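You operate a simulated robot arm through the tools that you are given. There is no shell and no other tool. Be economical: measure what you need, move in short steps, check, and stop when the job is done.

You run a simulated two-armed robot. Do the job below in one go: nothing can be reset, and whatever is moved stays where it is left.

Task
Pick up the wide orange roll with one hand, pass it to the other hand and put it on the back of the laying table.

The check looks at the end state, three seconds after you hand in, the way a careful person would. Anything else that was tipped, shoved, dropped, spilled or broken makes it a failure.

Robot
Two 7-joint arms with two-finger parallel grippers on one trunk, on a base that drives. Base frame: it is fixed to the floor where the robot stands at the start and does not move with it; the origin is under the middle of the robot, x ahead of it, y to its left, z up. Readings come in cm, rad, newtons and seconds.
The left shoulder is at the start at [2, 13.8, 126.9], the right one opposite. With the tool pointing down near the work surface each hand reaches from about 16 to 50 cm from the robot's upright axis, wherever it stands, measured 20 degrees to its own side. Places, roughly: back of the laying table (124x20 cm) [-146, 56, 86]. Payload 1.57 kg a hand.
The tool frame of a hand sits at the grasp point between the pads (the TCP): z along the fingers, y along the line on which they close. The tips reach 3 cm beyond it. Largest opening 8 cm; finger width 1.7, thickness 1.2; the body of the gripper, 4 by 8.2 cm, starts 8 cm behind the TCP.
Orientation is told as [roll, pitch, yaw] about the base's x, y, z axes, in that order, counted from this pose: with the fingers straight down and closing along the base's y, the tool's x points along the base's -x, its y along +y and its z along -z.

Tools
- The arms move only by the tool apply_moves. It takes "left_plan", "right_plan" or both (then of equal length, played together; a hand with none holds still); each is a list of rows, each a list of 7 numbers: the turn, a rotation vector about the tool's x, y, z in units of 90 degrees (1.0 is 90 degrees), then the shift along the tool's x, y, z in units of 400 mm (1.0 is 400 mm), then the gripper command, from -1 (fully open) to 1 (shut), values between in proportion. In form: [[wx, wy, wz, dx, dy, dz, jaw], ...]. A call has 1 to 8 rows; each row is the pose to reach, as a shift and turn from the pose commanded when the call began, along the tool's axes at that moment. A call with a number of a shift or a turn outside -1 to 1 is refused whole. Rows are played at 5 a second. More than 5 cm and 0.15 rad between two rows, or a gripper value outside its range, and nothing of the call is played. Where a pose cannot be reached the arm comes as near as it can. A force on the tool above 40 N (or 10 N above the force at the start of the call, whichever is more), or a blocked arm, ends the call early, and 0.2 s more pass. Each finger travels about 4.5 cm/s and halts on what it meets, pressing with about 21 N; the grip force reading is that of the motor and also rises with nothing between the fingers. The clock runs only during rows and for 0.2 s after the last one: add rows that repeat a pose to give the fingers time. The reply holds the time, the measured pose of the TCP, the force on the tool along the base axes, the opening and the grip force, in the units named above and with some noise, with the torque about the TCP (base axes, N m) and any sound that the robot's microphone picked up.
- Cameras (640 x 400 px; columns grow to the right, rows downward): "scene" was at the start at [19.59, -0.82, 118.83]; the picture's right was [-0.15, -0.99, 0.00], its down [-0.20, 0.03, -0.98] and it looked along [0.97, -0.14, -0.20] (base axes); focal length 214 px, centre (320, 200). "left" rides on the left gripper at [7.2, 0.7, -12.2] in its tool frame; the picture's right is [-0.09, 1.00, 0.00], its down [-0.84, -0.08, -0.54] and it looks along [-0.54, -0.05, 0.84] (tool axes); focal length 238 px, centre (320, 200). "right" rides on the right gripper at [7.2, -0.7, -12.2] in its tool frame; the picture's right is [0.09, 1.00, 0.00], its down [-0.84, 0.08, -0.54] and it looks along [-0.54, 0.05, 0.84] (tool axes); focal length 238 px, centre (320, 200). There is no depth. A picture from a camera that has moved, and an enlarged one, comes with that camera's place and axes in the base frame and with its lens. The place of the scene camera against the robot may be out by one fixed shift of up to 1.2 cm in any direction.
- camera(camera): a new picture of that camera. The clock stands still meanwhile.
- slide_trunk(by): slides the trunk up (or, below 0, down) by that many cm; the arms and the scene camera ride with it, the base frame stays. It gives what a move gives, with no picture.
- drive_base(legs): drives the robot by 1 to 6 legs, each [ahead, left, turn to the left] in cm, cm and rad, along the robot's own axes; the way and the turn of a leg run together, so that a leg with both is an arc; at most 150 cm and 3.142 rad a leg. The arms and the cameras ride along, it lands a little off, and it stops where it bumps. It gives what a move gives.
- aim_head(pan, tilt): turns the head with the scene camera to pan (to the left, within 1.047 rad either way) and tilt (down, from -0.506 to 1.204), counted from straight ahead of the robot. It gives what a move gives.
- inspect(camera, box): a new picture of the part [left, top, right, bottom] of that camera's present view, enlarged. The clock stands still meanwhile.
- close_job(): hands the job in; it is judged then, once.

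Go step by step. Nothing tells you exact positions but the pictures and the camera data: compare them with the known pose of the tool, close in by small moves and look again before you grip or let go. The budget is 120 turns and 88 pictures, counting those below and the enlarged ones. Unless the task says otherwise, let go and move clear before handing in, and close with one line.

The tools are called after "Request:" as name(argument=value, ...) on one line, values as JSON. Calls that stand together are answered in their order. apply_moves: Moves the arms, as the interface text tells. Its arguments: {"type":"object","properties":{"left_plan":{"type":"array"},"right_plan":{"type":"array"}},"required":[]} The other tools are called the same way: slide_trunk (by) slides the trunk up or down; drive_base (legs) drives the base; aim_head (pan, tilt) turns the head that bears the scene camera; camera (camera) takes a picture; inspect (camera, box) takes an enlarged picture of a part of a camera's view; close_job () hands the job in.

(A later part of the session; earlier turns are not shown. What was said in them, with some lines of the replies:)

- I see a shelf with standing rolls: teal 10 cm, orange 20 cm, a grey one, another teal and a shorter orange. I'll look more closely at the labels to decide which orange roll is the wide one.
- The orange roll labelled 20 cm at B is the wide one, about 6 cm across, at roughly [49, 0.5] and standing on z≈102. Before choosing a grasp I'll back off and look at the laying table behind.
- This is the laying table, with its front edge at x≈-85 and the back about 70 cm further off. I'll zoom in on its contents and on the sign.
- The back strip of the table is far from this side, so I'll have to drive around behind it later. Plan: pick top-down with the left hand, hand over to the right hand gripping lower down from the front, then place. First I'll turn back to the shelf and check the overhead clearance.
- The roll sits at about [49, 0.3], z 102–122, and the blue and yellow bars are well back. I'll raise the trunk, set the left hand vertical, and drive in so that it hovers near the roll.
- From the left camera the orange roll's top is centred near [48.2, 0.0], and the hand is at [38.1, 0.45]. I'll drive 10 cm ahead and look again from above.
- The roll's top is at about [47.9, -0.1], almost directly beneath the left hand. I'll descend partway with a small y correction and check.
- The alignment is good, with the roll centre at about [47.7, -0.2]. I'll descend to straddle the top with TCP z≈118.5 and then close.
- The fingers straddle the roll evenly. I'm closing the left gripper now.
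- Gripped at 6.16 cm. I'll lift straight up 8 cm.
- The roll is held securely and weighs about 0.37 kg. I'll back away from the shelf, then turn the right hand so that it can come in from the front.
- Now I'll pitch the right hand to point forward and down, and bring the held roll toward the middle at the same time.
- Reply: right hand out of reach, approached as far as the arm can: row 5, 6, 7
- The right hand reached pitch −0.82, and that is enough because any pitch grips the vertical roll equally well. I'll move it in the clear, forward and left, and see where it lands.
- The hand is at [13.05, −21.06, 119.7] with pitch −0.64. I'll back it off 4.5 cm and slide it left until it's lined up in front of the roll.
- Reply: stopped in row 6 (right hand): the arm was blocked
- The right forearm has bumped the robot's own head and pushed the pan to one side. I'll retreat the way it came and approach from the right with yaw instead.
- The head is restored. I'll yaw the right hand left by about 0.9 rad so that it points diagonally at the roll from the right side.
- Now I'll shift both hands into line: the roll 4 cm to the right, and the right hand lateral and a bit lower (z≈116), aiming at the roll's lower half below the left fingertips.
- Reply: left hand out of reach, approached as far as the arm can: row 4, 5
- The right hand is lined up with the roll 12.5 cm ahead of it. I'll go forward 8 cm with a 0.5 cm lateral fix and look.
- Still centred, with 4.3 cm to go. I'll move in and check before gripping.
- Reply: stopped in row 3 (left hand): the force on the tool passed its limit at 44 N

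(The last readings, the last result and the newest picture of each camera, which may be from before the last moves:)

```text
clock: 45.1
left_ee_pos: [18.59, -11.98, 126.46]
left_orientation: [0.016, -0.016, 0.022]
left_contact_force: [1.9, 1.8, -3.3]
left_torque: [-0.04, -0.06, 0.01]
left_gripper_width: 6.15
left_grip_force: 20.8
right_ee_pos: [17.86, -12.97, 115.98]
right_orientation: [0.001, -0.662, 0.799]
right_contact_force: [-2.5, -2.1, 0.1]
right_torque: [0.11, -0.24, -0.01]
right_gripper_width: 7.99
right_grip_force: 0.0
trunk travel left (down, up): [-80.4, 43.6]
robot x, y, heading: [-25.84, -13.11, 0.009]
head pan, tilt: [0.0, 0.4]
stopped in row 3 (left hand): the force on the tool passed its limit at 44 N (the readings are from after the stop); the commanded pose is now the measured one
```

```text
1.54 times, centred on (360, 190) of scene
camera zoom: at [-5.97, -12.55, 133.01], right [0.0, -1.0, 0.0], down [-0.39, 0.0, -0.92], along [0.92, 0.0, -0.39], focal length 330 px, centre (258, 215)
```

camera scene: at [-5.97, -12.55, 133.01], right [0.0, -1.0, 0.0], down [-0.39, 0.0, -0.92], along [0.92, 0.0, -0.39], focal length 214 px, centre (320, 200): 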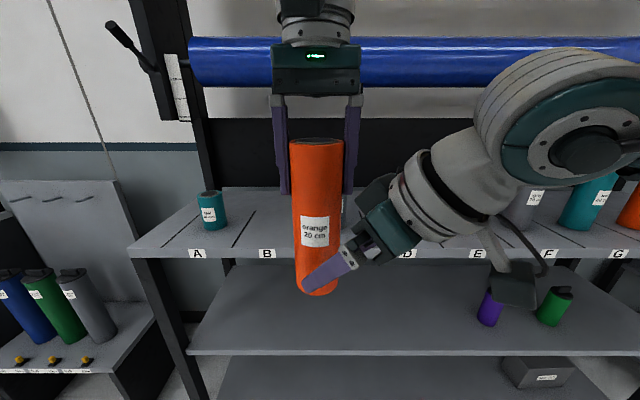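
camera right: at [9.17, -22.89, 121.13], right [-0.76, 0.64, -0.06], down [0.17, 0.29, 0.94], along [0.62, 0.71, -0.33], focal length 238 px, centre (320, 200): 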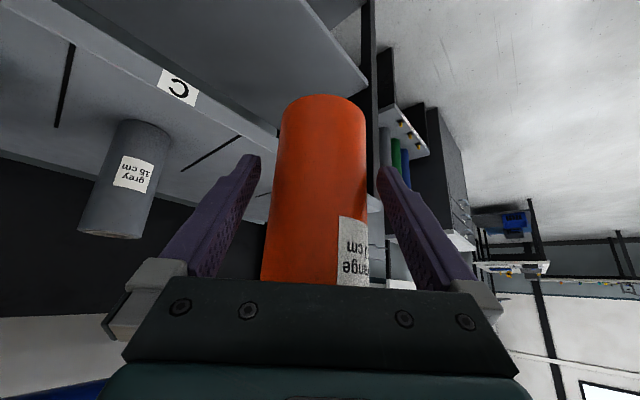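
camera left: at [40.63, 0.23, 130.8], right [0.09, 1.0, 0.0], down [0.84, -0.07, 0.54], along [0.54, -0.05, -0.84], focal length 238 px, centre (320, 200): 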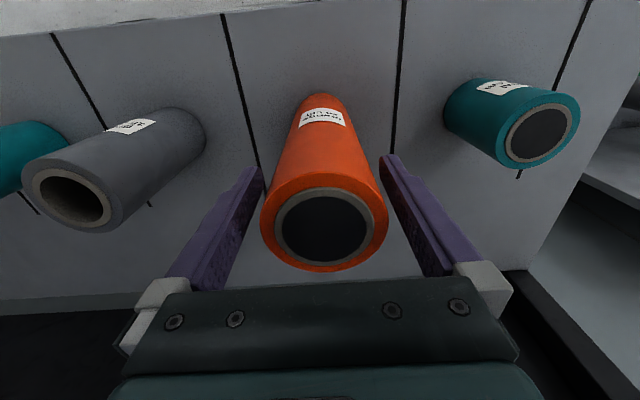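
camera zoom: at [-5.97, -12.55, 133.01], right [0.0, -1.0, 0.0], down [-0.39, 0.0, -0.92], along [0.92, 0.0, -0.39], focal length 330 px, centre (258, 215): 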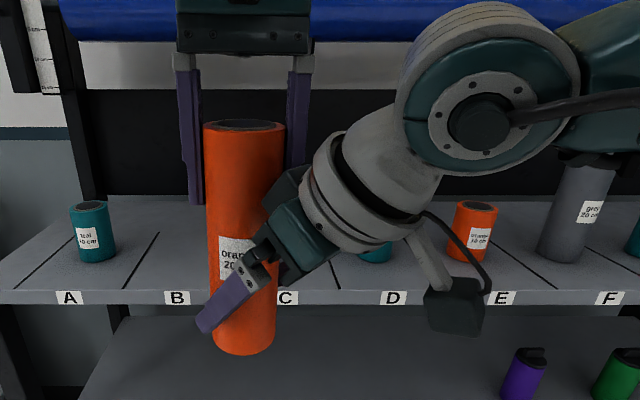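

The right palm touched the roll, which is still held upright. I'll back off 1.5 cm and flatten the right hand's pitch to about −1.0 so that the palm clears.

Request:
apply_moves(right_plan=[[0, 0, 0, 0.0294, 0, -0.0233, -1], [0, -0.06, 0, 0.0294, 0, -0.0233, -1], [0, -0.12, 0, 0.0294, 0, -0.0233, -1], [0, -0.19, 0, 0.0294, 0, -0.0233, -1], [0, -0.19, 0, 0.0294, 0, -0.0233, -1]])

Request:
inspect(camera="scene", box=[200, 60, 520, 320])

```text
clock: 46.3
left_ee_pos: [18.55, -11.99, 126.37]
left_orientation: [0.018, -0.013, 0.024]
left_contact_force: [0.3, -0.3, -3.2]
left_torque: [0.0, 0.04, 0.03]
left_gripper_width: 6.18
left_grip_force: 20.2
right_ee_pos: [16.79, -13.98, 116.09]
right_orientation: [0.004, -0.965, 0.794]
right_contact_force: [0.3, 0.3, 1.0]
right_torque: [0.0, -0.01, -0.03]
right_gripper_width: 8.02
right_grip_force: 0.1
trunk travel left (down, up): [-80.4, 43.6]
robot x, y, heading: [-25.54, -13.2, 0.004]
head pan, tilt: [0.0, 0.4]
```

```text
1.54 times, centred on (360, 190) of scene
camera zoom: at [-5.97, -12.55, 133.01], right [0.0, -1.0, 0.0], down [-0.39, 0.0, -0.92], along [0.92, 0.0, -0.39], focal length 330 px, centre (258, 215)
```

zoom: 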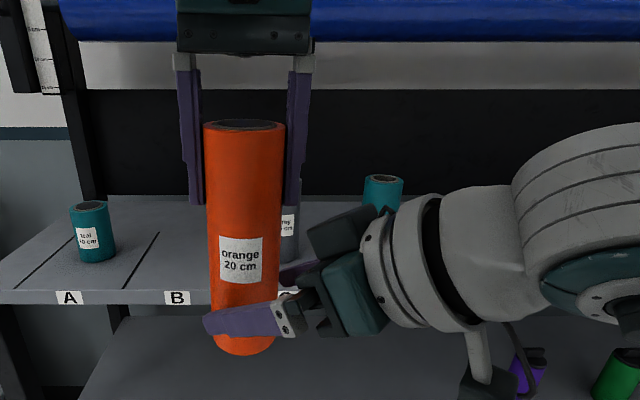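

That pitch was reached. I'll move in the last 2.4 cm, then close the right gripper in steps.

Request:
apply_moves(right_plan=[[0, 0, 0, -0.017, 0.003, 0.025, -1], [0, 0, 0, -0.034, 0.003, 0.049, -1], [0, 0, 0, -0.034, 0.003, 0.049, -1]])

Request:
camera(camera="right")

Request:
inspect(camera="scene", box=[200, 60, 520, 320])

```text
clock: 47.1
left_ee_pos: [18.61, -11.92, 126.45]
left_orientation: [0.017, -0.013, 0.023]
left_contact_force: [-0.6, -0.5, -3.2]
left_torque: [0.0, 0.0, 0.03]
left_gripper_width: 6.17
left_grip_force: 21.1
right_ee_pos: [18.42, -12.22, 115.89]
right_orientation: [0.001, -0.963, 0.794]
right_contact_force: [0.3, 0.2, -0.1]
right_torque: [0.03, 0.01, -0.01]
right_gripper_width: 8.01
right_grip_force: 0.0
trunk travel left (down, up): [-80.4, 43.6]
robot x, y, heading: [-25.74, -12.88, 0.001]
head pan, tilt: [0.0, 0.4]
```

```text
55 pictures are left
camera right: at [9.03, -22.81, 117.04], right [-0.75, 0.66, -0.07], down [-0.03, 0.08, 1.0], along [0.66, 0.75, -0.04], focal length 238 px, centre (320, 200)
```

right: 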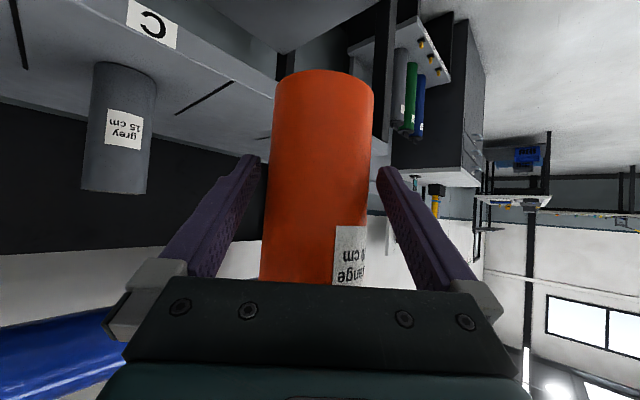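

```text
1.54 times, centred on (360, 190) of scene
camera zoom: at [-5.97, -12.55, 133.01], right [0.0, -1.0, 0.0], down [-0.39, 0.0, -0.92], along [0.92, 0.0, -0.39], focal length 330 px, centre (258, 215)
```

zoom: 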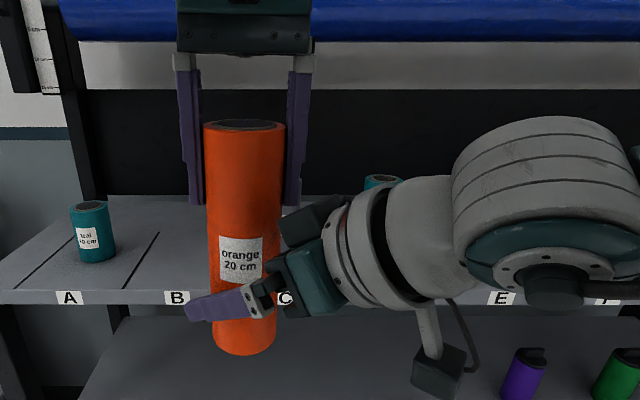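

The roll is centred between the right fingers, so I'm closing the right gripper while the left keeps its hold.

Request:
apply_moves(right_plan=[[0, 0, 0, 0, 0, 0, 0.2], [0, 0, 0, 0, 0, 0, 0.5], [0, 0, 0, 0, 0, 0, 1], [0, 0, 0, 0, 0, 0, 1], [0, 0, 0, 0, 0, 0, 1], [0, 0, 0, 0, 0, 0, 1]])

```text
clock: 48.5
left_ee_pos: [18.66, -11.95, 126.53]
left_orientation: [0.018, -0.014, 0.022]
left_contact_force: [-7.9, 1.3, -1.7]
left_torque: [0.27, 0.5, 0.03]
left_gripper_width: 6.15
left_grip_force: 20.5
right_ee_pos: [18.42, -12.27, 116.0]
right_orientation: [0.001, -0.96, 0.794]
right_contact_force: [6.2, -1.7, -0.7]
right_torque: [-0.1, 0.19, -0.08]
right_gripper_width: 6.15
right_grip_force: 21.1
trunk travel left (down, up): [-80.4, 43.6]
robot x, y, heading: [-25.67, -13.03, 0.002]
head pan, tilt: [0.0, 0.4]
```

Both hands hold the roll at 6.15 cm. I'll open the left hand and raise it clear.

Request:
apply_moves(left_plan=[[0, 0, 0, 0, 0, 0, 0.2], [0, 0, 0, 0, 0, 0, -0.5], [0, 0, 0, 0, 0, 0, -1], [0, 0, 0, 0, 0, 0, -1], [0, 0, 0, 0, 0, 0, -1]])

Request:
camera(camera="scene")

Request:
camera(camera="left")

```text
clock: 49.7
left_ee_pos: [18.67, -12.01, 126.49]
left_orientation: [0.017, -0.016, 0.022]
left_contact_force: [1.1, -0.7, 0.3]
left_torque: [0.02, -0.02, 0.01]
left_gripper_width: 8.0
left_grip_force: 0.0
right_ee_pos: [18.4, -12.23, 116.06]
right_orientation: [0.004, -0.963, 0.797]
right_contact_force: [-0.5, 0.1, 0.7]
right_torque: [-0.03, 0.01, -0.01]
right_gripper_width: 6.14
right_grip_force: 21.3
trunk travel left (down, up): [-80.4, 43.6]
robot x, y, heading: [-25.44, -13.23, -0.002]
head pan, tilt: [0.0, 0.4]
```

```text
53 pictures are left
camera scene: at [-5.97, -12.55, 133.01], right [0.0, -1.0, 0.0], down [-0.39, 0.0, -0.92], along [0.92, 0.0, -0.39], focal length 214 px, centre (320, 200)
```

scene: 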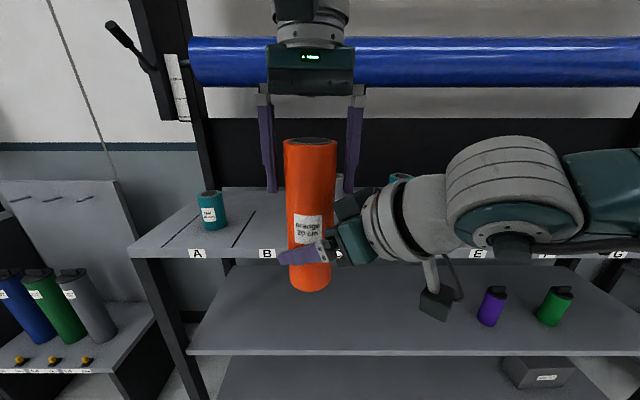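

```text
52 pictures are left
camera left: at [11.23, -11.75, 138.69], right [0.07, 1.0, 0.02], down [0.83, -0.07, 0.55], along [0.55, -0.02, -0.83], focal length 238 px, centre (320, 200)
```

left: 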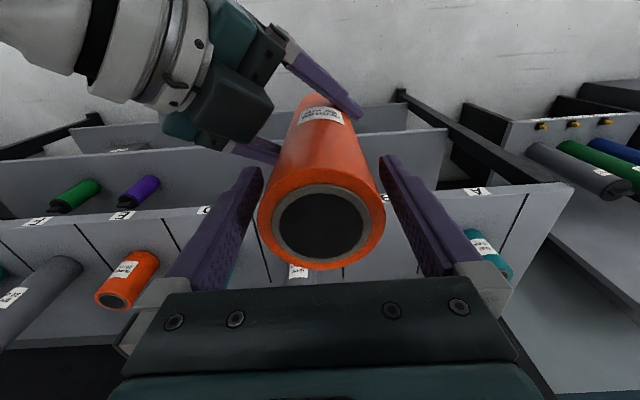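

The right hand holds the roll alone and upright. I'll lift the left hand clear and move it off to the left.

Request:
apply_moves(left_plan=[[0, 0, 0, 0, 0, -0.06, -1], [0, 0, 0, 0, 0, -0.12, -1], [0, 0, 0, 0, 0, -0.18, -1], [0, 0, 0, 0, 0.08, -0.18, -1], [0, 0, 0, 0, 0.18, -0.18, -1], [0, 0, 0, 0, 0.29, -0.18, -1], [0, 0, 0, 0, 0.4, -0.18, -1]])

Request:
camera(camera="scene")

```text
clock: 50.4
left_ee_pos: [16.32, -12.51, 126.16]
left_orientation: [0.0, 0.086, 0.004]
left_contact_force: [2.5, 0.7, 2.6]
left_torque: [-0.07, -0.05, 0.12]
left_gripper_width: 7.98
left_grip_force: 0.1
left hand out of reach, approached as far as the arm can: row 2, 3
right_ee_pos: [17.33, -12.32, 114.56]
right_orientation: [0.022, -0.926, 0.785]
right_contact_force: [-1.8, -1.4, -2.6]
right_torque: [0.17, -0.22, -0.13]
right_gripper_width: 6.15
right_grip_force: 21.1
trunk travel left (down, up): [-80.4, 43.6]
robot x, y, heading: [-25.33, -13.02, 0.007]
head pan, tilt: [0.0, 0.4]
stopped in row 3 (right hand): the force on the tool passed its limit at 60 N (the readings are from after the stop); the commanded pose is now the measured one
```

```text
51 pictures are left
camera scene: at [-5.95, -12.56, 133.01], right [0.0, -1.0, 0.0], down [-0.39, 0.0, -0.92], along [0.92, 0.0, -0.39], focal length 214 px, centre (320, 200)
```

scene: 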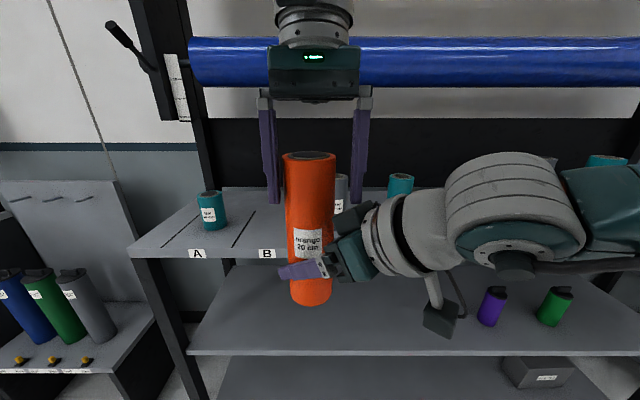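

The left arm couldn't rise any further there and nudged the other hand. Instead I'll lower the roll away with the right hand, leaving the left where it is.

Request:
apply_moves(right_plan=[[0, 0, 0, 0.04, 0, 0.03, 1], [0, 0, 0, 0.08, 0, 0.06, 1], [0, 0, 0, 0.12, 0, 0.09, 1], [0, 0, 0, 0.16, 0, 0.12, 1], [0, 0, 0, 0.16, 0, 0.12, 1]])

Request:
camera(camera="scene")

```text
clock: 51.6
left_ee_pos: [16.37, -12.5, 126.11]
left_orientation: [0.0, 0.086, 0.002]
left_contact_force: [-0.4, -0.6, 0.1]
left_torque: [-0.02, 0.0, -0.01]
left_gripper_width: 7.99
left_grip_force: 0.1
right_ee_pos: [17.28, -12.03, 106.56]
right_orientation: [0.02, -0.929, 0.787]
right_contact_force: [0.2, 0.7, -0.3]
right_torque: [0.0, 0.04, 0.0]
right_gripper_width: 6.14
right_grip_force: 21.1
trunk travel left (down, up): [-80.4, 43.6]
robot x, y, heading: [-25.69, -13.37, 0.006]
head pan, tilt: [0.0, 0.4]
```

```text
50 pictures are left
camera scene: at [-5.96, -12.55, 133.01], right [0.0, -1.0, 0.0], down [-0.39, 0.0, -0.92], along [0.92, 0.0, -0.39], focal length 214 px, centre (320, 200)
```

scene: 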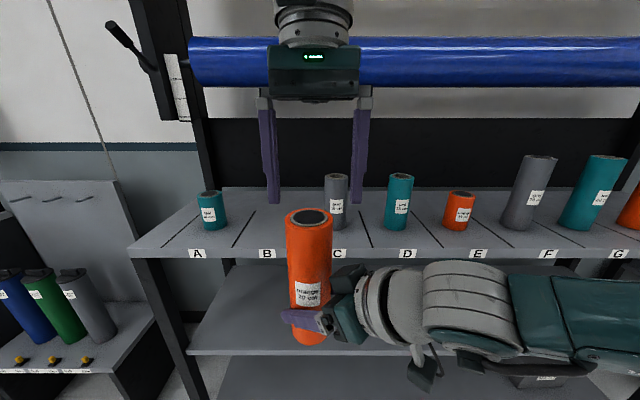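

The roll stays vertical with no slip. I'll move the left hand off to its own side, then look to the right for a driving route.

Request:
apply_moves(left_plan=[[0, 0, 0, 0, 0.1, 0, -1], [0, 0, 0, 0, 0.2, 0, -1], [0, 0, 0, 0, 0.3, 0, -1], [0, 0, 0, 0, 0.4, 0, -1], [0, 0, 0, 0, 0.4, 0, -1]])

Request:
aim_head(pan=-1.04, tilt=0.35)

Request:
camera(camera="scene")

```text
clock: 52.2
left_ee_pos: [15.46, -12.47, 124.82]
left_orientation: [0.013, 0.118, -0.182]
left_contact_force: [-0.4, -0.5, 0.1]
left_torque: [0.01, 0.01, 0.0]
left_gripper_width: 8.03
left_grip_force: 0.1
left hand out of reach, approached as far as the arm can: row 1, 2, 3
right_ee_pos: [17.31, -12.21, 106.48]
right_orientation: [0.021, -0.927, 0.786]
right_contact_force: [-0.5, 0.0, -0.2]
right_torque: [-0.01, 0.0, -0.02]
right_gripper_width: 6.15
right_grip_force: 20.8
trunk travel left (down, up): [-80.4, 43.6]
robot x, y, heading: [-25.55, -13.35, -0.002]
head pan, tilt: [0.0, 0.4]
stopped in row 3 (left hand): the arm was blocked; the commanded pose is now the measured one
```

```text
clock: 53.5
left_ee_pos: [15.46, -12.52, 124.81]
left_orientation: [0.015, 0.119, -0.179]
left_contact_force: [-0.9, -0.4, -0.4]
left_torque: [-0.01, -0.01, 0.01]
left_gripper_width: 7.99
left_grip_force: 0.0
right_ee_pos: [17.46, -12.08, 106.5]
right_orientation: [0.02, -0.931, 0.786]
right_contact_force: [-0.1, -0.1, 0.6]
right_torque: [0.0, 0.02, 0.01]
right_gripper_width: 6.15
right_grip_force: 21.0
trunk travel left (down, up): [-80.4, 43.6]
robot x, y, heading: [-25.4, -13.05, -0.002]
head pan, tilt: [-1.04, 0.351]
```

```text
49 pictures are left
camera scene: at [-10.5, -20.59, 133.47], right [-0.86, -0.51, 0.0], down [-0.17, 0.3, -0.94], along [0.48, -0.81, -0.34], focal length 214 px, centre (320, 200)
```

scene: 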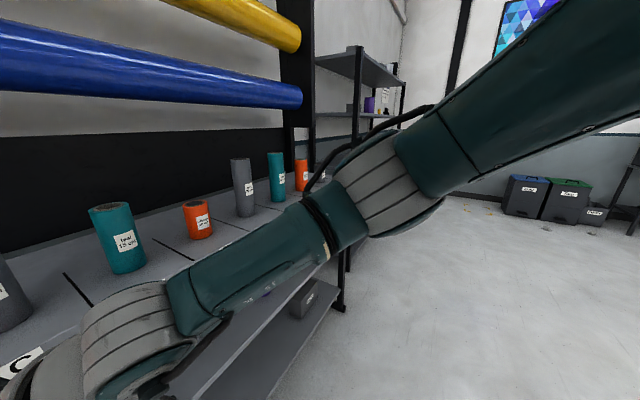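

The floor on the right is open. The left arm is caught on something, so I'll look at it.

Request:
aim_head(pan=0.5, tilt=0.0)

Request:
camera(camera="scene")

Request:
camera(camera="left")

```text
clock: 55.1
left_ee_pos: [15.38, -12.34, 124.94]
left_orientation: [0.014, 0.117, -0.181]
left_contact_force: [0.0, -0.3, 0.2]
left_torque: [0.04, 0.01, -0.01]
left_gripper_width: 7.98
left_grip_force: 0.0
right_ee_pos: [17.38, -12.14, 106.57]
right_orientation: [0.021, -0.927, 0.785]
right_contact_force: [-0.4, -0.2, -0.6]
right_torque: [0.02, 0.02, 0.01]
right_gripper_width: 6.14
right_grip_force: 20.5
trunk travel left (down, up): [-80.4, 43.6]
robot x, y, heading: [-25.68, -13.06, 0.004]
head pan, tilt: [0.499, 0.0]
```

```text
48 pictures are left
camera scene: at [-7.32, -8.25, 136.71], right [0.48, -0.88, 0.0], down [0.0, 0.0, -1.0], along [0.88, 0.48, 0.0], focal length 214 px, centre (320, 200)
```

scene: 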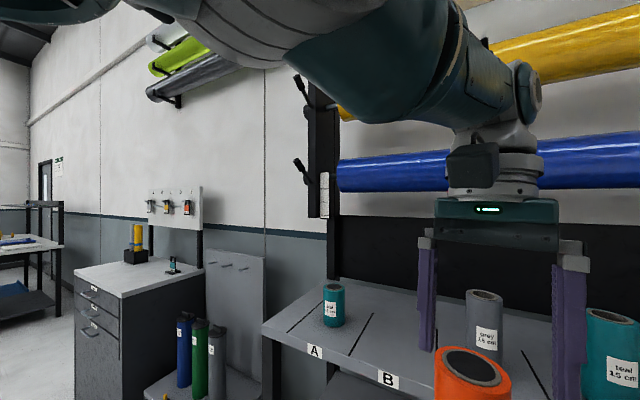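

```text
47 pictures are left
camera left: at [9.95, -11.06, 137.95], right [0.27, 0.96, 0.0], down [0.87, -0.24, 0.44], along [0.42, -0.12, -0.9], focal length 238 px, centre (320, 200)
```

left: 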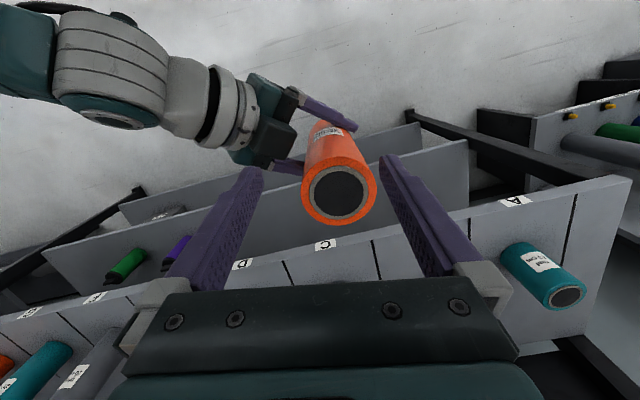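

The left arm is folded near a joint limit. I'll retrace toward its last good pose, forward and untwisted, before sliding it left.

Request:
apply_moves(left_plan=[[0, -0.025, -0.04, -0.024, 0.008, -0.017, -1], [0, -0.05, -0.08, -0.048, 0.016, -0.034, -1], [0, -0.075, -0.115, -0.072, 0.024, -0.049, -1], [0, -0.075, -0.115, -0.072, 0.024, -0.049, -1]])

```text
clock: 56.1
left_ee_pos: [18.32, -11.85, 126.72]
left_orientation: [0.024, -0.01, 0.0]
left_contact_force: [0.6, -0.3, 0.1]
left_torque: [0.01, -0.01, -0.01]
left_gripper_width: 8.01
left_grip_force: 0.0
left hand out of reach, approached as far as the arm can: row 3, 4
right_ee_pos: [17.32, -12.04, 106.53]
right_orientation: [0.023, -0.931, 0.786]
right_contact_force: [1.6, 0.4, -0.3]
right_torque: [-0.05, 0.03, 0.03]
right_gripper_width: 6.13
right_grip_force: 21.1
trunk travel left (down, up): [-80.4, 43.6]
robot x, y, heading: [-25.36, -13.24, 0.002]
head pan, tilt: [0.499, 0.0]
```

Back at the good pose. Now I'll slide left in small steps.

Request:
apply_moves(left_plan=[[0, 0, 0, 0, 0.04, 0, -1], [0, 0, 0, 0, 0.08, 0, -1], [0, 0, 0, 0, 0.14, 0, -1], [0, 0, 0, 0, 0.22, 0, -1], [0, 0, 0, 0, 0.3, 0, -1], [0, 0, 0, 0, 0.38, 0, -1], [0, 0, 0, 0, 0.38, 0, -1]])

```text
clock: 57.8
left_ee_pos: [18.43, 3.29, 126.98]
left_orientation: [0.024, -0.008, -0.001]
left_contact_force: [-0.5, 0.4, -0.2]
left_torque: [0.02, 0.05, -0.02]
left_gripper_width: 7.96
left_grip_force: 0.0
right_ee_pos: [17.38, -12.08, 106.61]
right_orientation: [0.021, -0.929, 0.786]
right_contact_force: [0.7, 0.1, 0.0]
right_torque: [0.01, 0.02, -0.06]
right_gripper_width: 6.15
right_grip_force: 21.2
trunk travel left (down, up): [-80.4, 43.6]
robot x, y, heading: [-25.65, -12.93, 0.003]
head pan, tilt: [0.499, 0.0]
```

The left hand is clear. I'll turn right in place and look at the table's near end and the floor there.

Request:
drive_base(legs=[[0, 0, -1.57]])

Request:
aim_head(pan=-0.9, tilt=0.45)

Request:
camera(camera="scene")

Request:
aim_head(pan=0.0, tilt=0.45)

Request:
camera(camera="scene")

```text
clock: 62.1
left_ee_pos: [-10.8, -57.79, 126.87]
left_orientation: [0.025, -0.006, -1.61]
left_contact_force: [0.5, 0.5, -1.0]
left_torque: [0.0, -0.03, 0.02]
left_gripper_width: 7.99
left_grip_force: 0.0
right_ee_pos: [-26.28, -56.0, 106.53]
right_orientation: [0.021, -0.928, -0.824]
right_contact_force: [0.4, -0.2, -0.3]
right_torque: [0.02, 0.02, 0.0]
right_gripper_width: 6.15
right_grip_force: 20.9
trunk travel left (down, up): [-80.4, 43.6]
robot x, y, heading: [-25.51, -12.96, -1.61]
head pan, tilt: [0.499, 0.0]
```

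```text
clock: 63.6
left_ee_pos: [-10.76, -57.84, 126.99]
left_orientation: [0.024, -0.008, -1.61]
left_contact_force: [-0.1, -0.1, 0.7]
left_torque: [0.0, 0.02, 0.0]
left_gripper_width: 8.01
left_grip_force: 0.0
right_ee_pos: [-26.11, -56.03, 106.55]
right_orientation: [0.02, -0.929, -0.821]
right_contact_force: [-0.6, -0.6, -0.1]
right_torque: [0.01, 0.01, -0.01]
right_gripper_width: 6.16
right_grip_force: 21.1
trunk travel left (down, up): [-80.4, 43.6]
robot x, y, heading: [-25.62, -12.96, -1.604]
head pan, tilt: [-0.901, 0.45]
```

```text
46 pictures are left
camera scene: at [-32.96, -27.99, 132.55], right [-0.59, 0.81, 0.0], down [0.35, 0.26, -0.9], along [-0.73, -0.53, -0.44], focal length 214 px, centre (320, 200)
```

scene: 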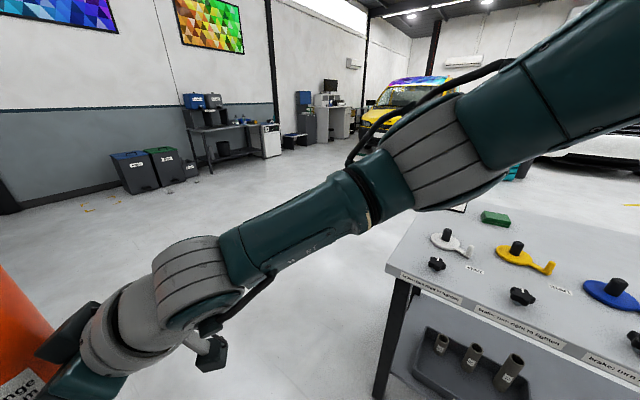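

```text
clock: 64.8
left_ee_pos: [-10.86, -57.85, 126.98]
left_orientation: [0.025, -0.008, -1.609]
left_contact_force: [-0.4, 0.3, -0.5]
left_torque: [-0.02, -0.01, 0.02]
left_gripper_width: 8.0
left_grip_force: 0.0
right_ee_pos: [-26.14, -56.09, 106.59]
right_orientation: [0.02, -0.929, -0.82]
right_contact_force: [0.3, -0.2, 1.5]
right_torque: [0.02, 0.01, -0.03]
right_gripper_width: 6.15
right_grip_force: 20.9
trunk travel left (down, up): [-80.4, 43.6]
robot x, y, heading: [-25.29, -12.86, -1.609]
head pan, tilt: [0.0, 0.45]
```

```text
45 pictures are left
camera scene: at [-25.89, -31.72, 132.55], right [-1.0, 0.04, 0.0], down [0.02, 0.44, -0.9], along [-0.03, -0.9, -0.44], focal length 214 px, centre (320, 200)
```

scene: 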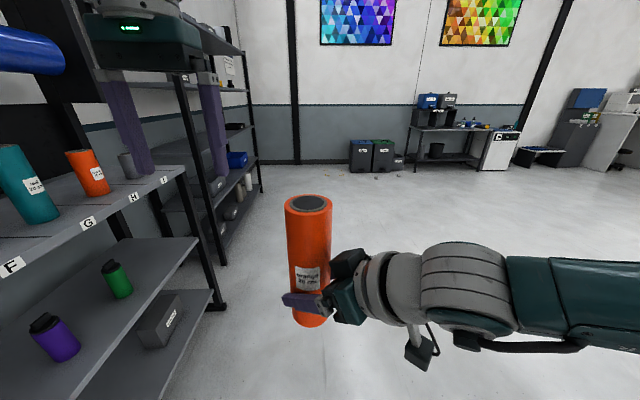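

The table's near end is at y≈-40, with open floor beyond it. I'll drive around that end, going along −y first, then −x past the table.

Request:
drive_base(legs=[[95, 0, 0], [0, 0, -1.53], [150, 0, 0]])

Request:
aim_head(pan=0.0, tilt=0.3)

Request:
camera(camera="scene")

```text
clock: 80.5
left_ee_pos: [-224.69, -123.52, 126.86]
left_orientation: [0.024, -0.005, 3.129]
left_contact_force: [0.6, 0.2, 0.2]
left_torque: [0.03, 0.0, -0.03]
left_gripper_width: 8.01
left_grip_force: 0.1
right_ee_pos: [-223.4, -108.03, 106.57]
right_orientation: [0.02, -0.93, -2.367]
right_contact_force: [0.1, -0.2, -0.3]
right_torque: [-0.01, -0.02, 0.04]
right_gripper_width: 6.14
right_grip_force: 20.7
trunk travel left (down, up): [-80.4, 43.6]
robot x, y, heading: [-180.29, -107.65, 3.134]
head pan, tilt: [0.0, 0.45]
```

```text
clock: 81.2
left_ee_pos: [-224.71, -123.36, 126.9]
left_orientation: [0.024, -0.007, 3.131]
left_contact_force: [-0.1, -0.8, 0.0]
left_torque: [-0.04, -0.01, 0.03]
left_gripper_width: 8.0
left_grip_force: 0.2
right_ee_pos: [-223.27, -107.92, 106.53]
right_orientation: [0.021, -0.928, -2.366]
right_contact_force: [0.1, -0.8, 0.4]
right_torque: [0.02, -0.05, 0.0]
right_gripper_width: 6.14
right_grip_force: 21.1
trunk travel left (down, up): [-80.4, 43.6]
robot x, y, heading: [-180.36, -107.71, 3.133]
head pan, tilt: [0.0, 0.3]
```

```text
44 pictures are left
camera scene: at [-199.29, -106.73, 133.93], right [0.01, 1.0, 0.0], down [0.3, 0.0, -0.95], along [-0.95, 0.01, -0.3], focal length 214 px, centre (320, 200)
```

scene: 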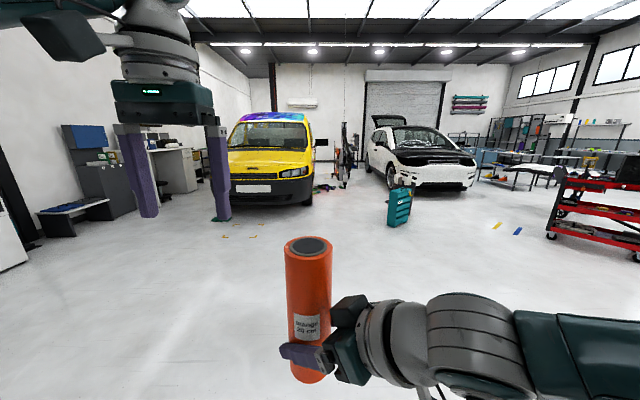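

Open floor ahead. I'll go on 37 cm, turn to face +y, and look along the back of the table.

Request:
drive_base(legs=[[37, 0, 0], [0, 0, -1.56], [80, 0, 0]])

Request:
aim_head(pan=-0.7, tilt=0.45)

Request:
camera(camera="scene")

```text
clock: 91.3
left_ee_pos: [-234.32, 17.85, 126.92]
left_orientation: [0.025, -0.006, 1.57]
left_contact_force: [0.2, -0.5, -1.2]
left_torque: [0.0, 0.02, -0.03]
left_gripper_width: 7.99
left_grip_force: 0.0
right_ee_pos: [-218.9, 16.63, 106.53]
right_orientation: [0.02, -0.928, 2.358]
right_contact_force: [-0.2, 0.4, -0.2]
right_torque: [-0.04, 0.0, -0.01]
right_gripper_width: 6.16
right_grip_force: 21.0
trunk travel left (down, up): [-80.4, 43.6]
robot x, y, heading: [-217.97, -26.22, 1.575]
head pan, tilt: [0.0, 0.3]
```

```text
clock: 92.3
left_ee_pos: [-234.28, 17.7, 126.88]
left_orientation: [0.025, -0.006, 1.572]
left_contact_force: [0.5, -0.2, 0.3]
left_torque: [-0.03, 0.01, 0.01]
left_gripper_width: 7.99
left_grip_force: 0.2
right_ee_pos: [-218.86, 16.56, 106.6]
right_orientation: [0.021, -0.928, 2.358]
right_contact_force: [-0.2, -0.2, -0.4]
right_torque: [-0.03, -0.05, -0.01]
right_gripper_width: 6.14
right_grip_force: 21.5
trunk travel left (down, up): [-80.4, 43.6]
robot x, y, heading: [-217.99, -26.59, 1.577]
head pan, tilt: [-0.7, 0.45]
```

```text
43 pictures are left
camera scene: at [-211.53, -8.72, 132.55], right [0.77, -0.64, 0.0], down [-0.28, -0.33, -0.9], along [0.58, 0.69, -0.44], focal length 214 px, centre (320, 200)
```

scene: 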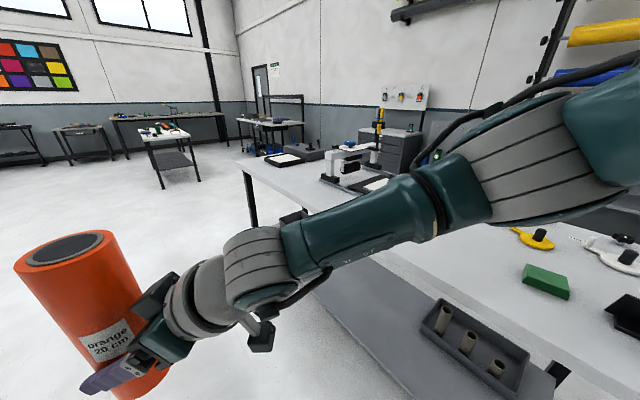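

I can see the table's back edge at x≈-158. I'll go further along y, turn to face the table, and look.

Request:
drive_base(legs=[[38, 4, 0], [0, 0, -1.575]])

Request:
aim_head(pan=0.0, tilt=0.45)

Request:
camera(camera="scene")

```text
clock: 98.7
left_ee_pos: [-177.24, 26.38, 126.95]
left_orientation: [0.025, -0.008, -0.04]
left_contact_force: [-0.4, -0.2, -0.2]
left_torque: [-0.01, -0.02, -0.03]
left_gripper_width: 8.0
left_grip_force: 0.0
right_ee_pos: [-179.08, 10.98, 106.58]
right_orientation: [0.022, -0.93, 0.743]
right_contact_force: [0.5, 0.6, 0.3]
right_torque: [0.02, -0.02, -0.03]
right_gripper_width: 6.15
right_grip_force: 20.9
trunk travel left (down, up): [-80.4, 43.6]
robot x, y, heading: [-221.86, 11.38, -0.041]
head pan, tilt: [-0.7, 0.45]
```

```text
clock: 99.8
left_ee_pos: [-177.25, 26.32, 126.91]
left_orientation: [0.024, -0.008, -0.041]
left_contact_force: [0.2, 0.5, -0.1]
left_torque: [0.01, -0.05, -0.03]
left_gripper_width: 7.98
left_grip_force: 0.1
right_ee_pos: [-179.02, 10.96, 106.56]
right_orientation: [0.02, -0.929, 0.743]
right_contact_force: [-0.7, -0.3, 0.7]
right_torque: [-0.03, 0.06, -0.01]
right_gripper_width: 6.14
right_grip_force: 21.1
trunk travel left (down, up): [-80.4, 43.6]
robot x, y, heading: [-221.96, 11.99, -0.038]
head pan, tilt: [0.0, 0.45]
```

```text
42 pictures are left
camera scene: at [-202.42, 11.57, 132.55], right [-0.04, -1.0, 0.0], down [-0.44, 0.02, -0.9], along [0.9, -0.04, -0.44], focal length 214 px, centre (320, 200)
```

scene: 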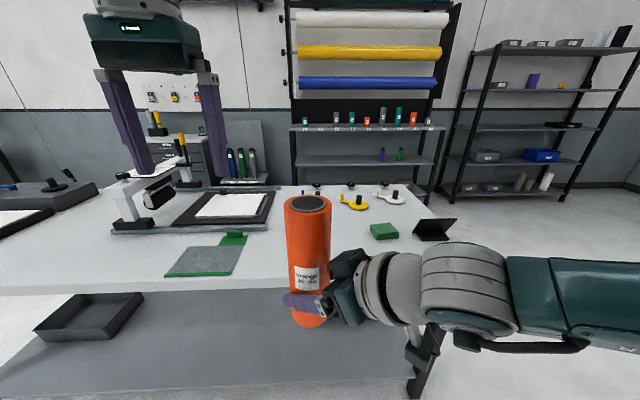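

The back strip is clear between the green pad (y≈-16) and the cutting mat (y≈32), so I'll aim for about [-148, 10]. I'll drive ahead 28 cm with the roll still well above the table.

Request:
drive_base(legs=[[0, 0, 0.038], [28, 0, 0]])

Request:
aim_head(pan=0.0, tilt=0.75)

Request:
camera(camera="scene")

Request:
camera(camera="left")

```text
clock: 102.1
left_ee_pos: [-150.11, 27.84, 126.93]
left_orientation: [0.025, -0.008, -0.006]
left_contact_force: [0.8, 0.9, -0.1]
left_torque: [-0.01, -0.02, 0.01]
left_gripper_width: 8.0
left_grip_force: 0.1
right_ee_pos: [-151.52, 12.37, 106.47]
right_orientation: [0.022, -0.929, 0.78]
right_contact_force: [1.1, 0.4, -0.3]
right_torque: [-0.03, -0.02, 0.0]
right_gripper_width: 6.13
right_grip_force: 20.6
trunk travel left (down, up): [-80.4, 43.6]
robot x, y, heading: [-194.77, 11.99, -0.007]
head pan, tilt: [0.0, 0.45]
```

```text
clock: 102.9
left_ee_pos: [-150.25, 27.92, 126.97]
left_orientation: [0.026, -0.007, -0.01]
left_contact_force: [1.4, -0.1, 1.0]
left_torque: [0.04, -0.01, -0.01]
left_gripper_width: 8.0
left_grip_force: 0.1
right_ee_pos: [-151.47, 12.37, 106.46]
right_orientation: [0.02, -0.927, 0.779]
right_contact_force: [0.3, -0.2, -0.2]
right_torque: [-0.01, 0.01, 0.0]
right_gripper_width: 6.1
right_grip_force: 20.5
trunk travel left (down, up): [-80.4, 43.6]
robot x, y, heading: [-194.42, 11.94, -0.001]
head pan, tilt: [0.0, 0.75]
```

```text
41 pictures are left
camera scene: at [-175.75, 12.15, 129.91], right [-0.01, -1.0, 0.0], down [-0.68, 0.0, -0.73], along [0.73, 0.0, -0.68], focal length 214 px, centre (320, 200)
```

scene: 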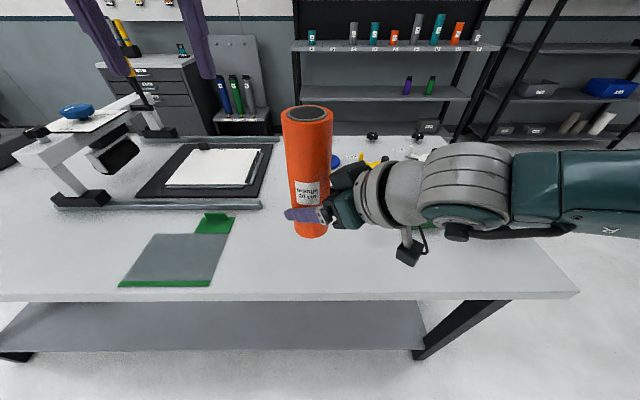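

```text
40 pictures are left
camera left: at [-157.41, 28.2, 139.16], right [0.1, 0.99, 0.03], down [0.83, -0.1, 0.55], along [0.55, -0.03, -0.84], focal length 238 px, centre (320, 200)
```

left: 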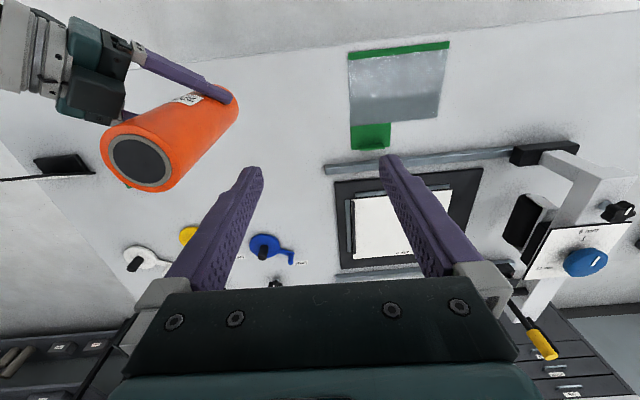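

The table's back edge is at x≈-157, and the roll hangs above x≈-151, y≈12 over clear surface. I'll advance 3.5 cm and lower the trunk 11 cm.

Request:
drive_base(legs=[[3.5, 0, 0]])

Request:
slide_trunk(by=-11)

Request:
camera(camera="scene")

Request:
camera(camera="right")

Request:
camera(camera="left")

```text
clock: 103.7
left_ee_pos: [-146.75, 27.83, 126.79]
left_orientation: [0.024, -0.007, -0.006]
left_contact_force: [-0.8, -0.4, 0.7]
left_torque: [0.01, 0.02, -0.02]
left_gripper_width: 8.01
left_grip_force: 0.1
right_ee_pos: [-147.97, 12.32, 106.54]
right_orientation: [0.022, -0.928, 0.778]
right_contact_force: [0.4, 1.2, -0.4]
right_torque: [0.0, 0.01, -0.04]
right_gripper_width: 6.13
right_grip_force: 21.4
trunk travel left (down, up): [-80.4, 43.6]
robot x, y, heading: [-190.71, 11.87, -0.008]
head pan, tilt: [0.0, 0.75]
```

```text
clock: 105.2
left_ee_pos: [-146.78, 27.65, 115.87]
left_orientation: [0.025, -0.009, -0.005]
left_contact_force: [0.4, 0.1, -0.5]
left_torque: [0.01, 0.02, -0.02]
left_gripper_width: 8.01
left_grip_force: 0.0
right_ee_pos: [-147.99, 12.33, 95.53]
right_orientation: [0.021, -0.927, 0.779]
right_contact_force: [0.3, -0.4, 0.2]
right_torque: [0.0, 0.02, -0.01]
right_gripper_width: 6.13
right_grip_force: 20.7
trunk travel left (down, up): [-69.4, 54.6]
robot x, y, heading: [-190.86, 11.83, -0.004]
head pan, tilt: [0.0, 0.75]
```

```text
39 pictures are left
camera scene: at [-172.28, 12.12, 118.91], right [-0.01, -1.0, 0.0], down [-0.68, 0.0, -0.73], along [0.73, 0.0, -0.68], focal length 214 px, centre (320, 200)
```

scene: 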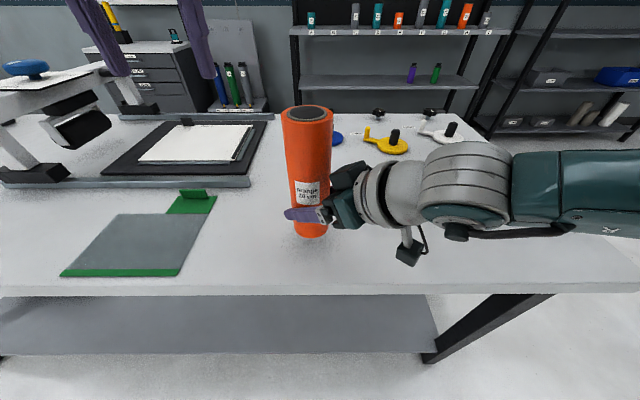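

```text
38 pictures are left
camera right: at [-157.34, 1.79, 97.02], right [-0.75, 0.66, -0.06], down [0.0, 0.09, 1.0], along [0.66, 0.75, -0.07], focal length 238 px, centre (320, 200)
```

right: 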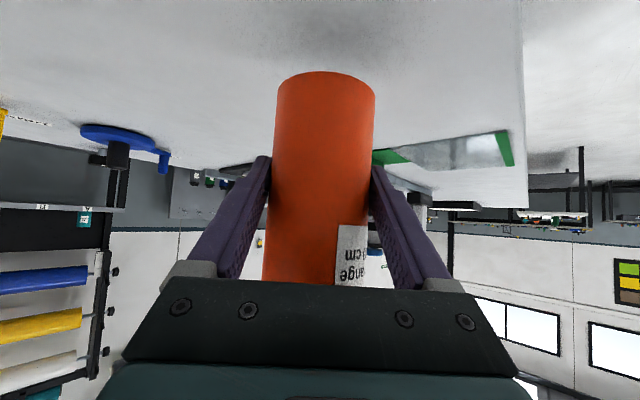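

```text
37 pictures are left
camera left: at [-153.93, 28.16, 128.16], right [0.1, 0.99, 0.03], down [0.83, -0.1, 0.55], along [0.55, -0.03, -0.84], focal length 238 px, centre (320, 200)
```

left: 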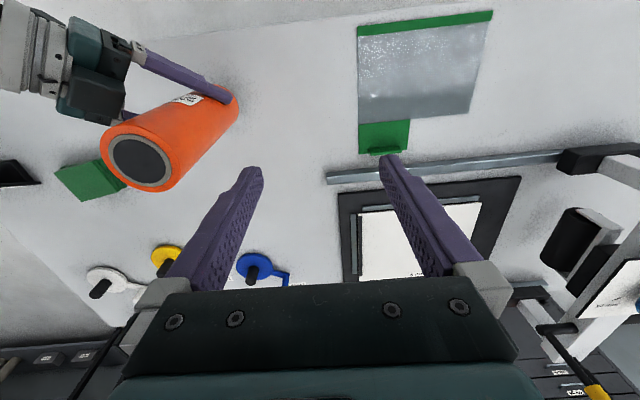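

The roll's bottom is about 4 cm above the table. I'll lower it 3 cm more with the arm.

Request:
apply_moves(right_plan=[[0, 0, 0, 0.02, 0, 0.015, 1], [0, 0, 0, 0.04, 0, 0.03, 1], [0, 0, 0, 0.06, 0, 0.045, 1], [0, 0, 0, 0.06, 0, 0.045, 1]])

Request:
camera(camera="right")

Request:
inspect(camera="scene", box=[220, 90, 460, 290])

```text
clock: 106.2
left_ee_pos: [-146.64, 27.85, 115.84]
left_orientation: [0.024, -0.006, -0.008]
left_contact_force: [0.1, 0.2, 0.5]
left_torque: [0.01, 0.02, 0.02]
left_gripper_width: 8.0
left_grip_force: 0.1
right_ee_pos: [-148.24, 12.18, 92.51]
right_orientation: [0.022, -0.928, 0.779]
right_contact_force: [-0.5, 0.2, -0.3]
right_torque: [0.0, -0.01, 0.02]
right_gripper_width: 6.12
right_grip_force: 20.7
trunk travel left (down, up): [-69.4, 54.6]
robot x, y, heading: [-191.21, 11.8, 0.0]
head pan, tilt: [0.0, 0.75]
```

```text
36 pictures are left
camera right: at [-157.46, 1.72, 94.01], right [-0.75, 0.66, -0.06], down [0.0, 0.09, 1.0], along [0.66, 0.75, -0.07], focal length 238 px, centre (320, 200)
```

right: 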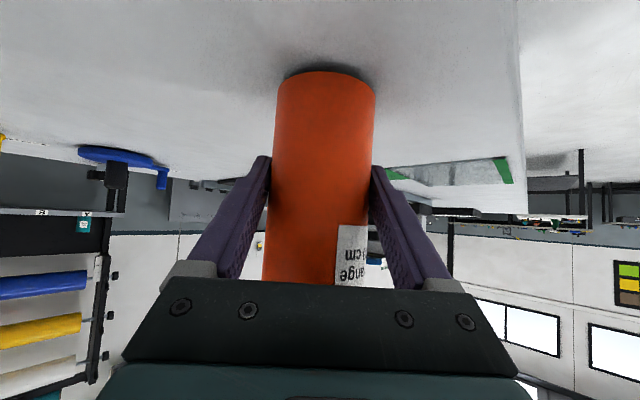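

```text
2.00 times, centred on (340, 190) of scene
camera zoom: at [-172.28, 12.12, 118.9], right [-0.01, -1.0, 0.0], down [-0.68, 0.0, -0.73], along [0.73, 0.0, -0.68], focal length 429 px, centre (280, 220)
```

zoom: 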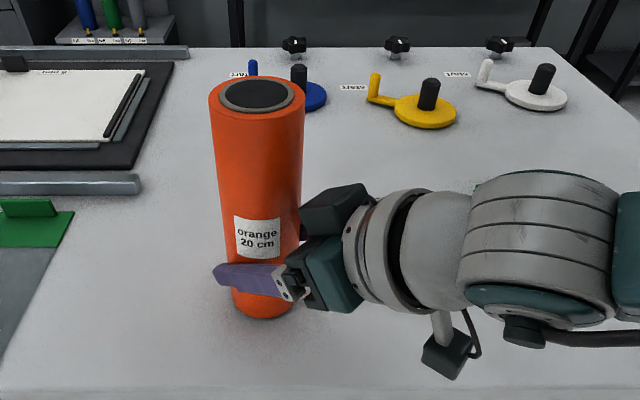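

Very near the surface now, with about 1 cm left. I'll creep down in 2 mm rows until there is contact.

Request:
apply_moves(right_plan=[[0, 0, 0, 0.004, 0, 0.003, 1], [0, 0, 0, 0.008, 0, 0.006, 1], [0, 0, 0, 0.012, 0, 0.009, 1], [0, 0, 0, 0.016, 0, 0.012, 1], [0, 0, 0, 0.016, 0, 0.012, 1]])

Request:
inspect(camera="right", box=[240, 30, 420, 140])

```text
clock: 107.4
left_ee_pos: [-146.59, 27.85, 115.98]
left_orientation: [0.027, -0.009, -0.007]
left_contact_force: [-0.3, -0.2, 0.8]
left_torque: [-0.01, 0.01, -0.02]
left_gripper_width: 7.98
left_grip_force: 0.0
right_ee_pos: [-147.97, 12.57, 91.85]
right_orientation: [0.02, -0.931, 0.78]
right_contact_force: [-0.6, 1.2, 13.9]
right_torque: [-0.1, -0.38, 0.03]
right_gripper_width: 6.16
right_grip_force: 21.0
trunk travel left (down, up): [-69.4, 54.6]
robot x, y, heading: [-191.19, 11.39, -0.007]
head pan, tilt: [0.0, 0.75]
```

```text
3.56 times, centred on (330, 85) of right
camera zoom: at [-157.3, 1.95, 93.36], right [-0.75, 0.66, -0.06], down [0.0, 0.09, 1.0], along [0.66, 0.75, -0.07], focal length 848 px, centre (284, 609)
```

zoom: 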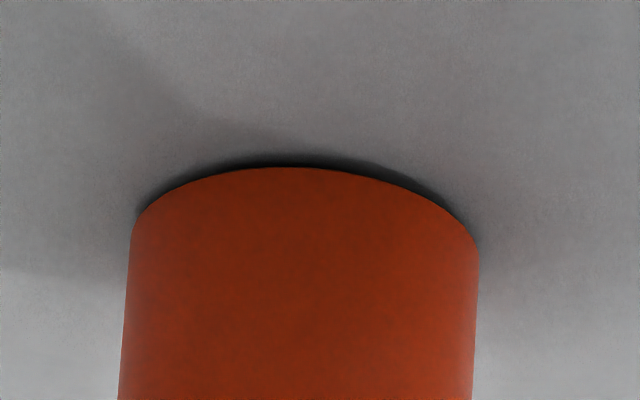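

Contact is made at 14 N. I'll ease off slightly and open the gripper gradually so that the roll settles flat.

Request:
apply_moves(right_plan=[[0, 0, 0, -0.0025, 0, -0.002, 1], [0, 0, 0, -0.0025, 0, -0.002, -0.5], [0, 0, 0, -0.0025, 0, -0.002, -0.55], [0, 0, 0, -0.0025, 0, -0.002, -0.65], [0, 0, 0, -0.0025, 0, -0.002, -0.8], [0, 0, 0, -0.0025, 0, -0.002, -1], [0, 0, 0, -0.0025, 0, -0.002, -1]])

Request:
camera(camera="right")

Request:
camera(camera="scene")

```text
clock: 109.0
left_ee_pos: [-146.6, 27.84, 115.92]
left_orientation: [0.023, -0.007, -0.006]
left_contact_force: [0.1, -0.3, 1.0]
left_torque: [0.01, 0.0, 0.01]
left_gripper_width: 8.0
left_grip_force: 0.1
right_ee_pos: [-148.21, 12.5, 91.92]
right_orientation: [0.021, -0.927, 0.778]
right_contact_force: [-0.6, 0.0, 0.6]
right_torque: [0.02, 0.02, 0.04]
right_gripper_width: 8.01
right_grip_force: 0.2
trunk travel left (down, up): [-69.4, 54.6]
robot x, y, heading: [-190.82, 11.46, -0.008]
head pan, tilt: [0.0, 0.75]
```

```text
33 pictures are left
camera right: at [-157.44, 1.81, 93.39], right [-0.75, 0.66, -0.06], down [0.0, 0.09, 1.0], along [0.66, 0.75, -0.07], focal length 238 px, centre (320, 200)
```

right: 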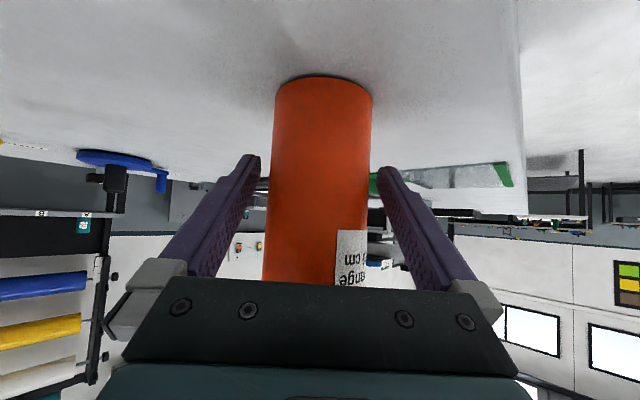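

```text
32 pictures are left
camera scene: at [-172.26, 12.12, 118.91], right [-0.01, -1.0, 0.0], down [-0.68, 0.0, -0.73], along [0.73, 0.0, -0.68], focal length 214 px, centre (320, 200)
```

scene: 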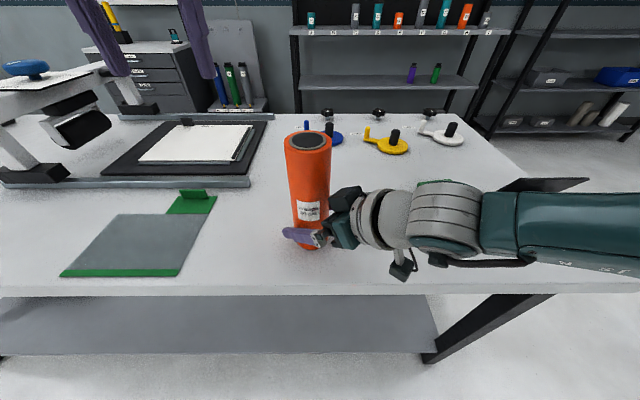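

The roll stands on its own and the fingers are open and evenly clear of it. I'll withdraw by driving the base diagonally back along the finger direction.

Request:
drive_base(legs=[[-10, -10, 0]])

Request:
camera(camera="scene")

```text
clock: 110.3
left_ee_pos: [-156.55, 17.49, 115.92]
left_orientation: [0.025, -0.009, -0.011]
left_contact_force: [-0.6, 0.2, -0.1]
left_torque: [-0.01, 0.0, -0.03]
left_gripper_width: 8.01
left_grip_force: 0.1
right_ee_pos: [-158.1, 2.2, 91.97]
right_orientation: [0.023, -0.928, 0.775]
right_contact_force: [-0.5, 0.3, -1.1]
right_torque: [0.01, -0.03, -0.03]
right_gripper_width: 7.99
right_grip_force: 0.2
trunk travel left (down, up): [-69.4, 54.6]
robot x, y, heading: [-201.21, 1.8, -0.012]
head pan, tilt: [0.0, 0.75]
```

```text
31 pictures are left
camera scene: at [-182.22, 1.95, 118.91], right [-0.01, -1.0, 0.0], down [-0.68, 0.01, -0.73], along [0.73, -0.01, -0.68], focal length 214 px, centre (320, 200)
```

scene: 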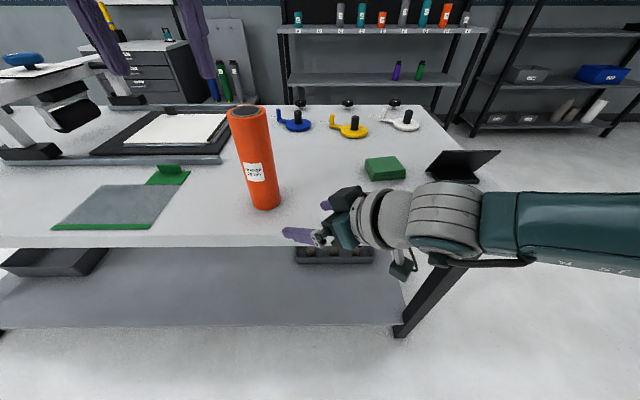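

The roll stands alone on the back strip and everything else is undisturbed. I'll back straight off and take a final look.

Request:
drive_base(legs=[[-25, 0, 0]])

Request:
aim_head(pan=0.0, tilt=0.4)

Request:
camera(camera="scene")

```text
clock: 112.1
left_ee_pos: [-181.68, 17.75, 116.03]
left_orientation: [0.024, -0.006, -0.014]
left_contact_force: [-0.1, 0.4, -0.3]
left_torque: [0.01, -0.01, -0.01]
left_gripper_width: 7.99
left_grip_force: 0.1
right_ee_pos: [-183.26, 2.31, 91.85]
right_orientation: [0.02, -0.928, 0.774]
right_contact_force: [0.5, 0.0, 0.3]
right_torque: [-0.04, -0.03, -0.01]
right_gripper_width: 7.99
right_grip_force: 0.1
trunk travel left (down, up): [-69.4, 54.6]
robot x, y, heading: [-225.68, 1.83, -0.012]
head pan, tilt: [0.0, 0.75]
```

```text
clock: 113.0
left_ee_pos: [-181.73, 17.59, 115.93]
left_orientation: [0.024, -0.007, -0.014]
left_contact_force: [-0.2, -0.4, -0.6]
left_torque: [0.01, 0.0, -0.01]
left_gripper_width: 7.98
left_grip_force: 0.1
right_ee_pos: [-183.27, 2.36, 91.93]
right_orientation: [0.022, -0.927, 0.774]
right_contact_force: [1.1, 0.2, 0.0]
right_torque: [0.03, -0.01, 0.01]
right_gripper_width: 8.0
right_grip_force: 0.0
trunk travel left (down, up): [-69.4, 54.6]
robot x, y, heading: [-226.24, 1.48, -0.015]
head pan, tilt: [0.0, 0.4]
```

```text
30 pictures are left
camera scene: at [-206.45, 2.16, 122.01], right [-0.01, -1.0, 0.0], down [-0.39, 0.0, -0.92], along [0.92, -0.01, -0.39], focal length 214 px, centre (320, 200)
```

scene: 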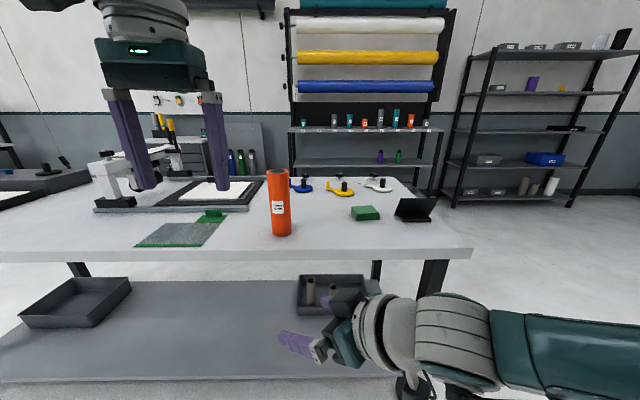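

The orange 20 cm roll stands upright on the back of the laying table, both hands are clear, and nothing else has moved, so I'm handing in.

Request:
close_job()

```text
The job is handed in.
```

The wide orange roll (the 20 cm one) was picked up with the left hand, passed to the right hand, and now stands upright on the back of the laying table.
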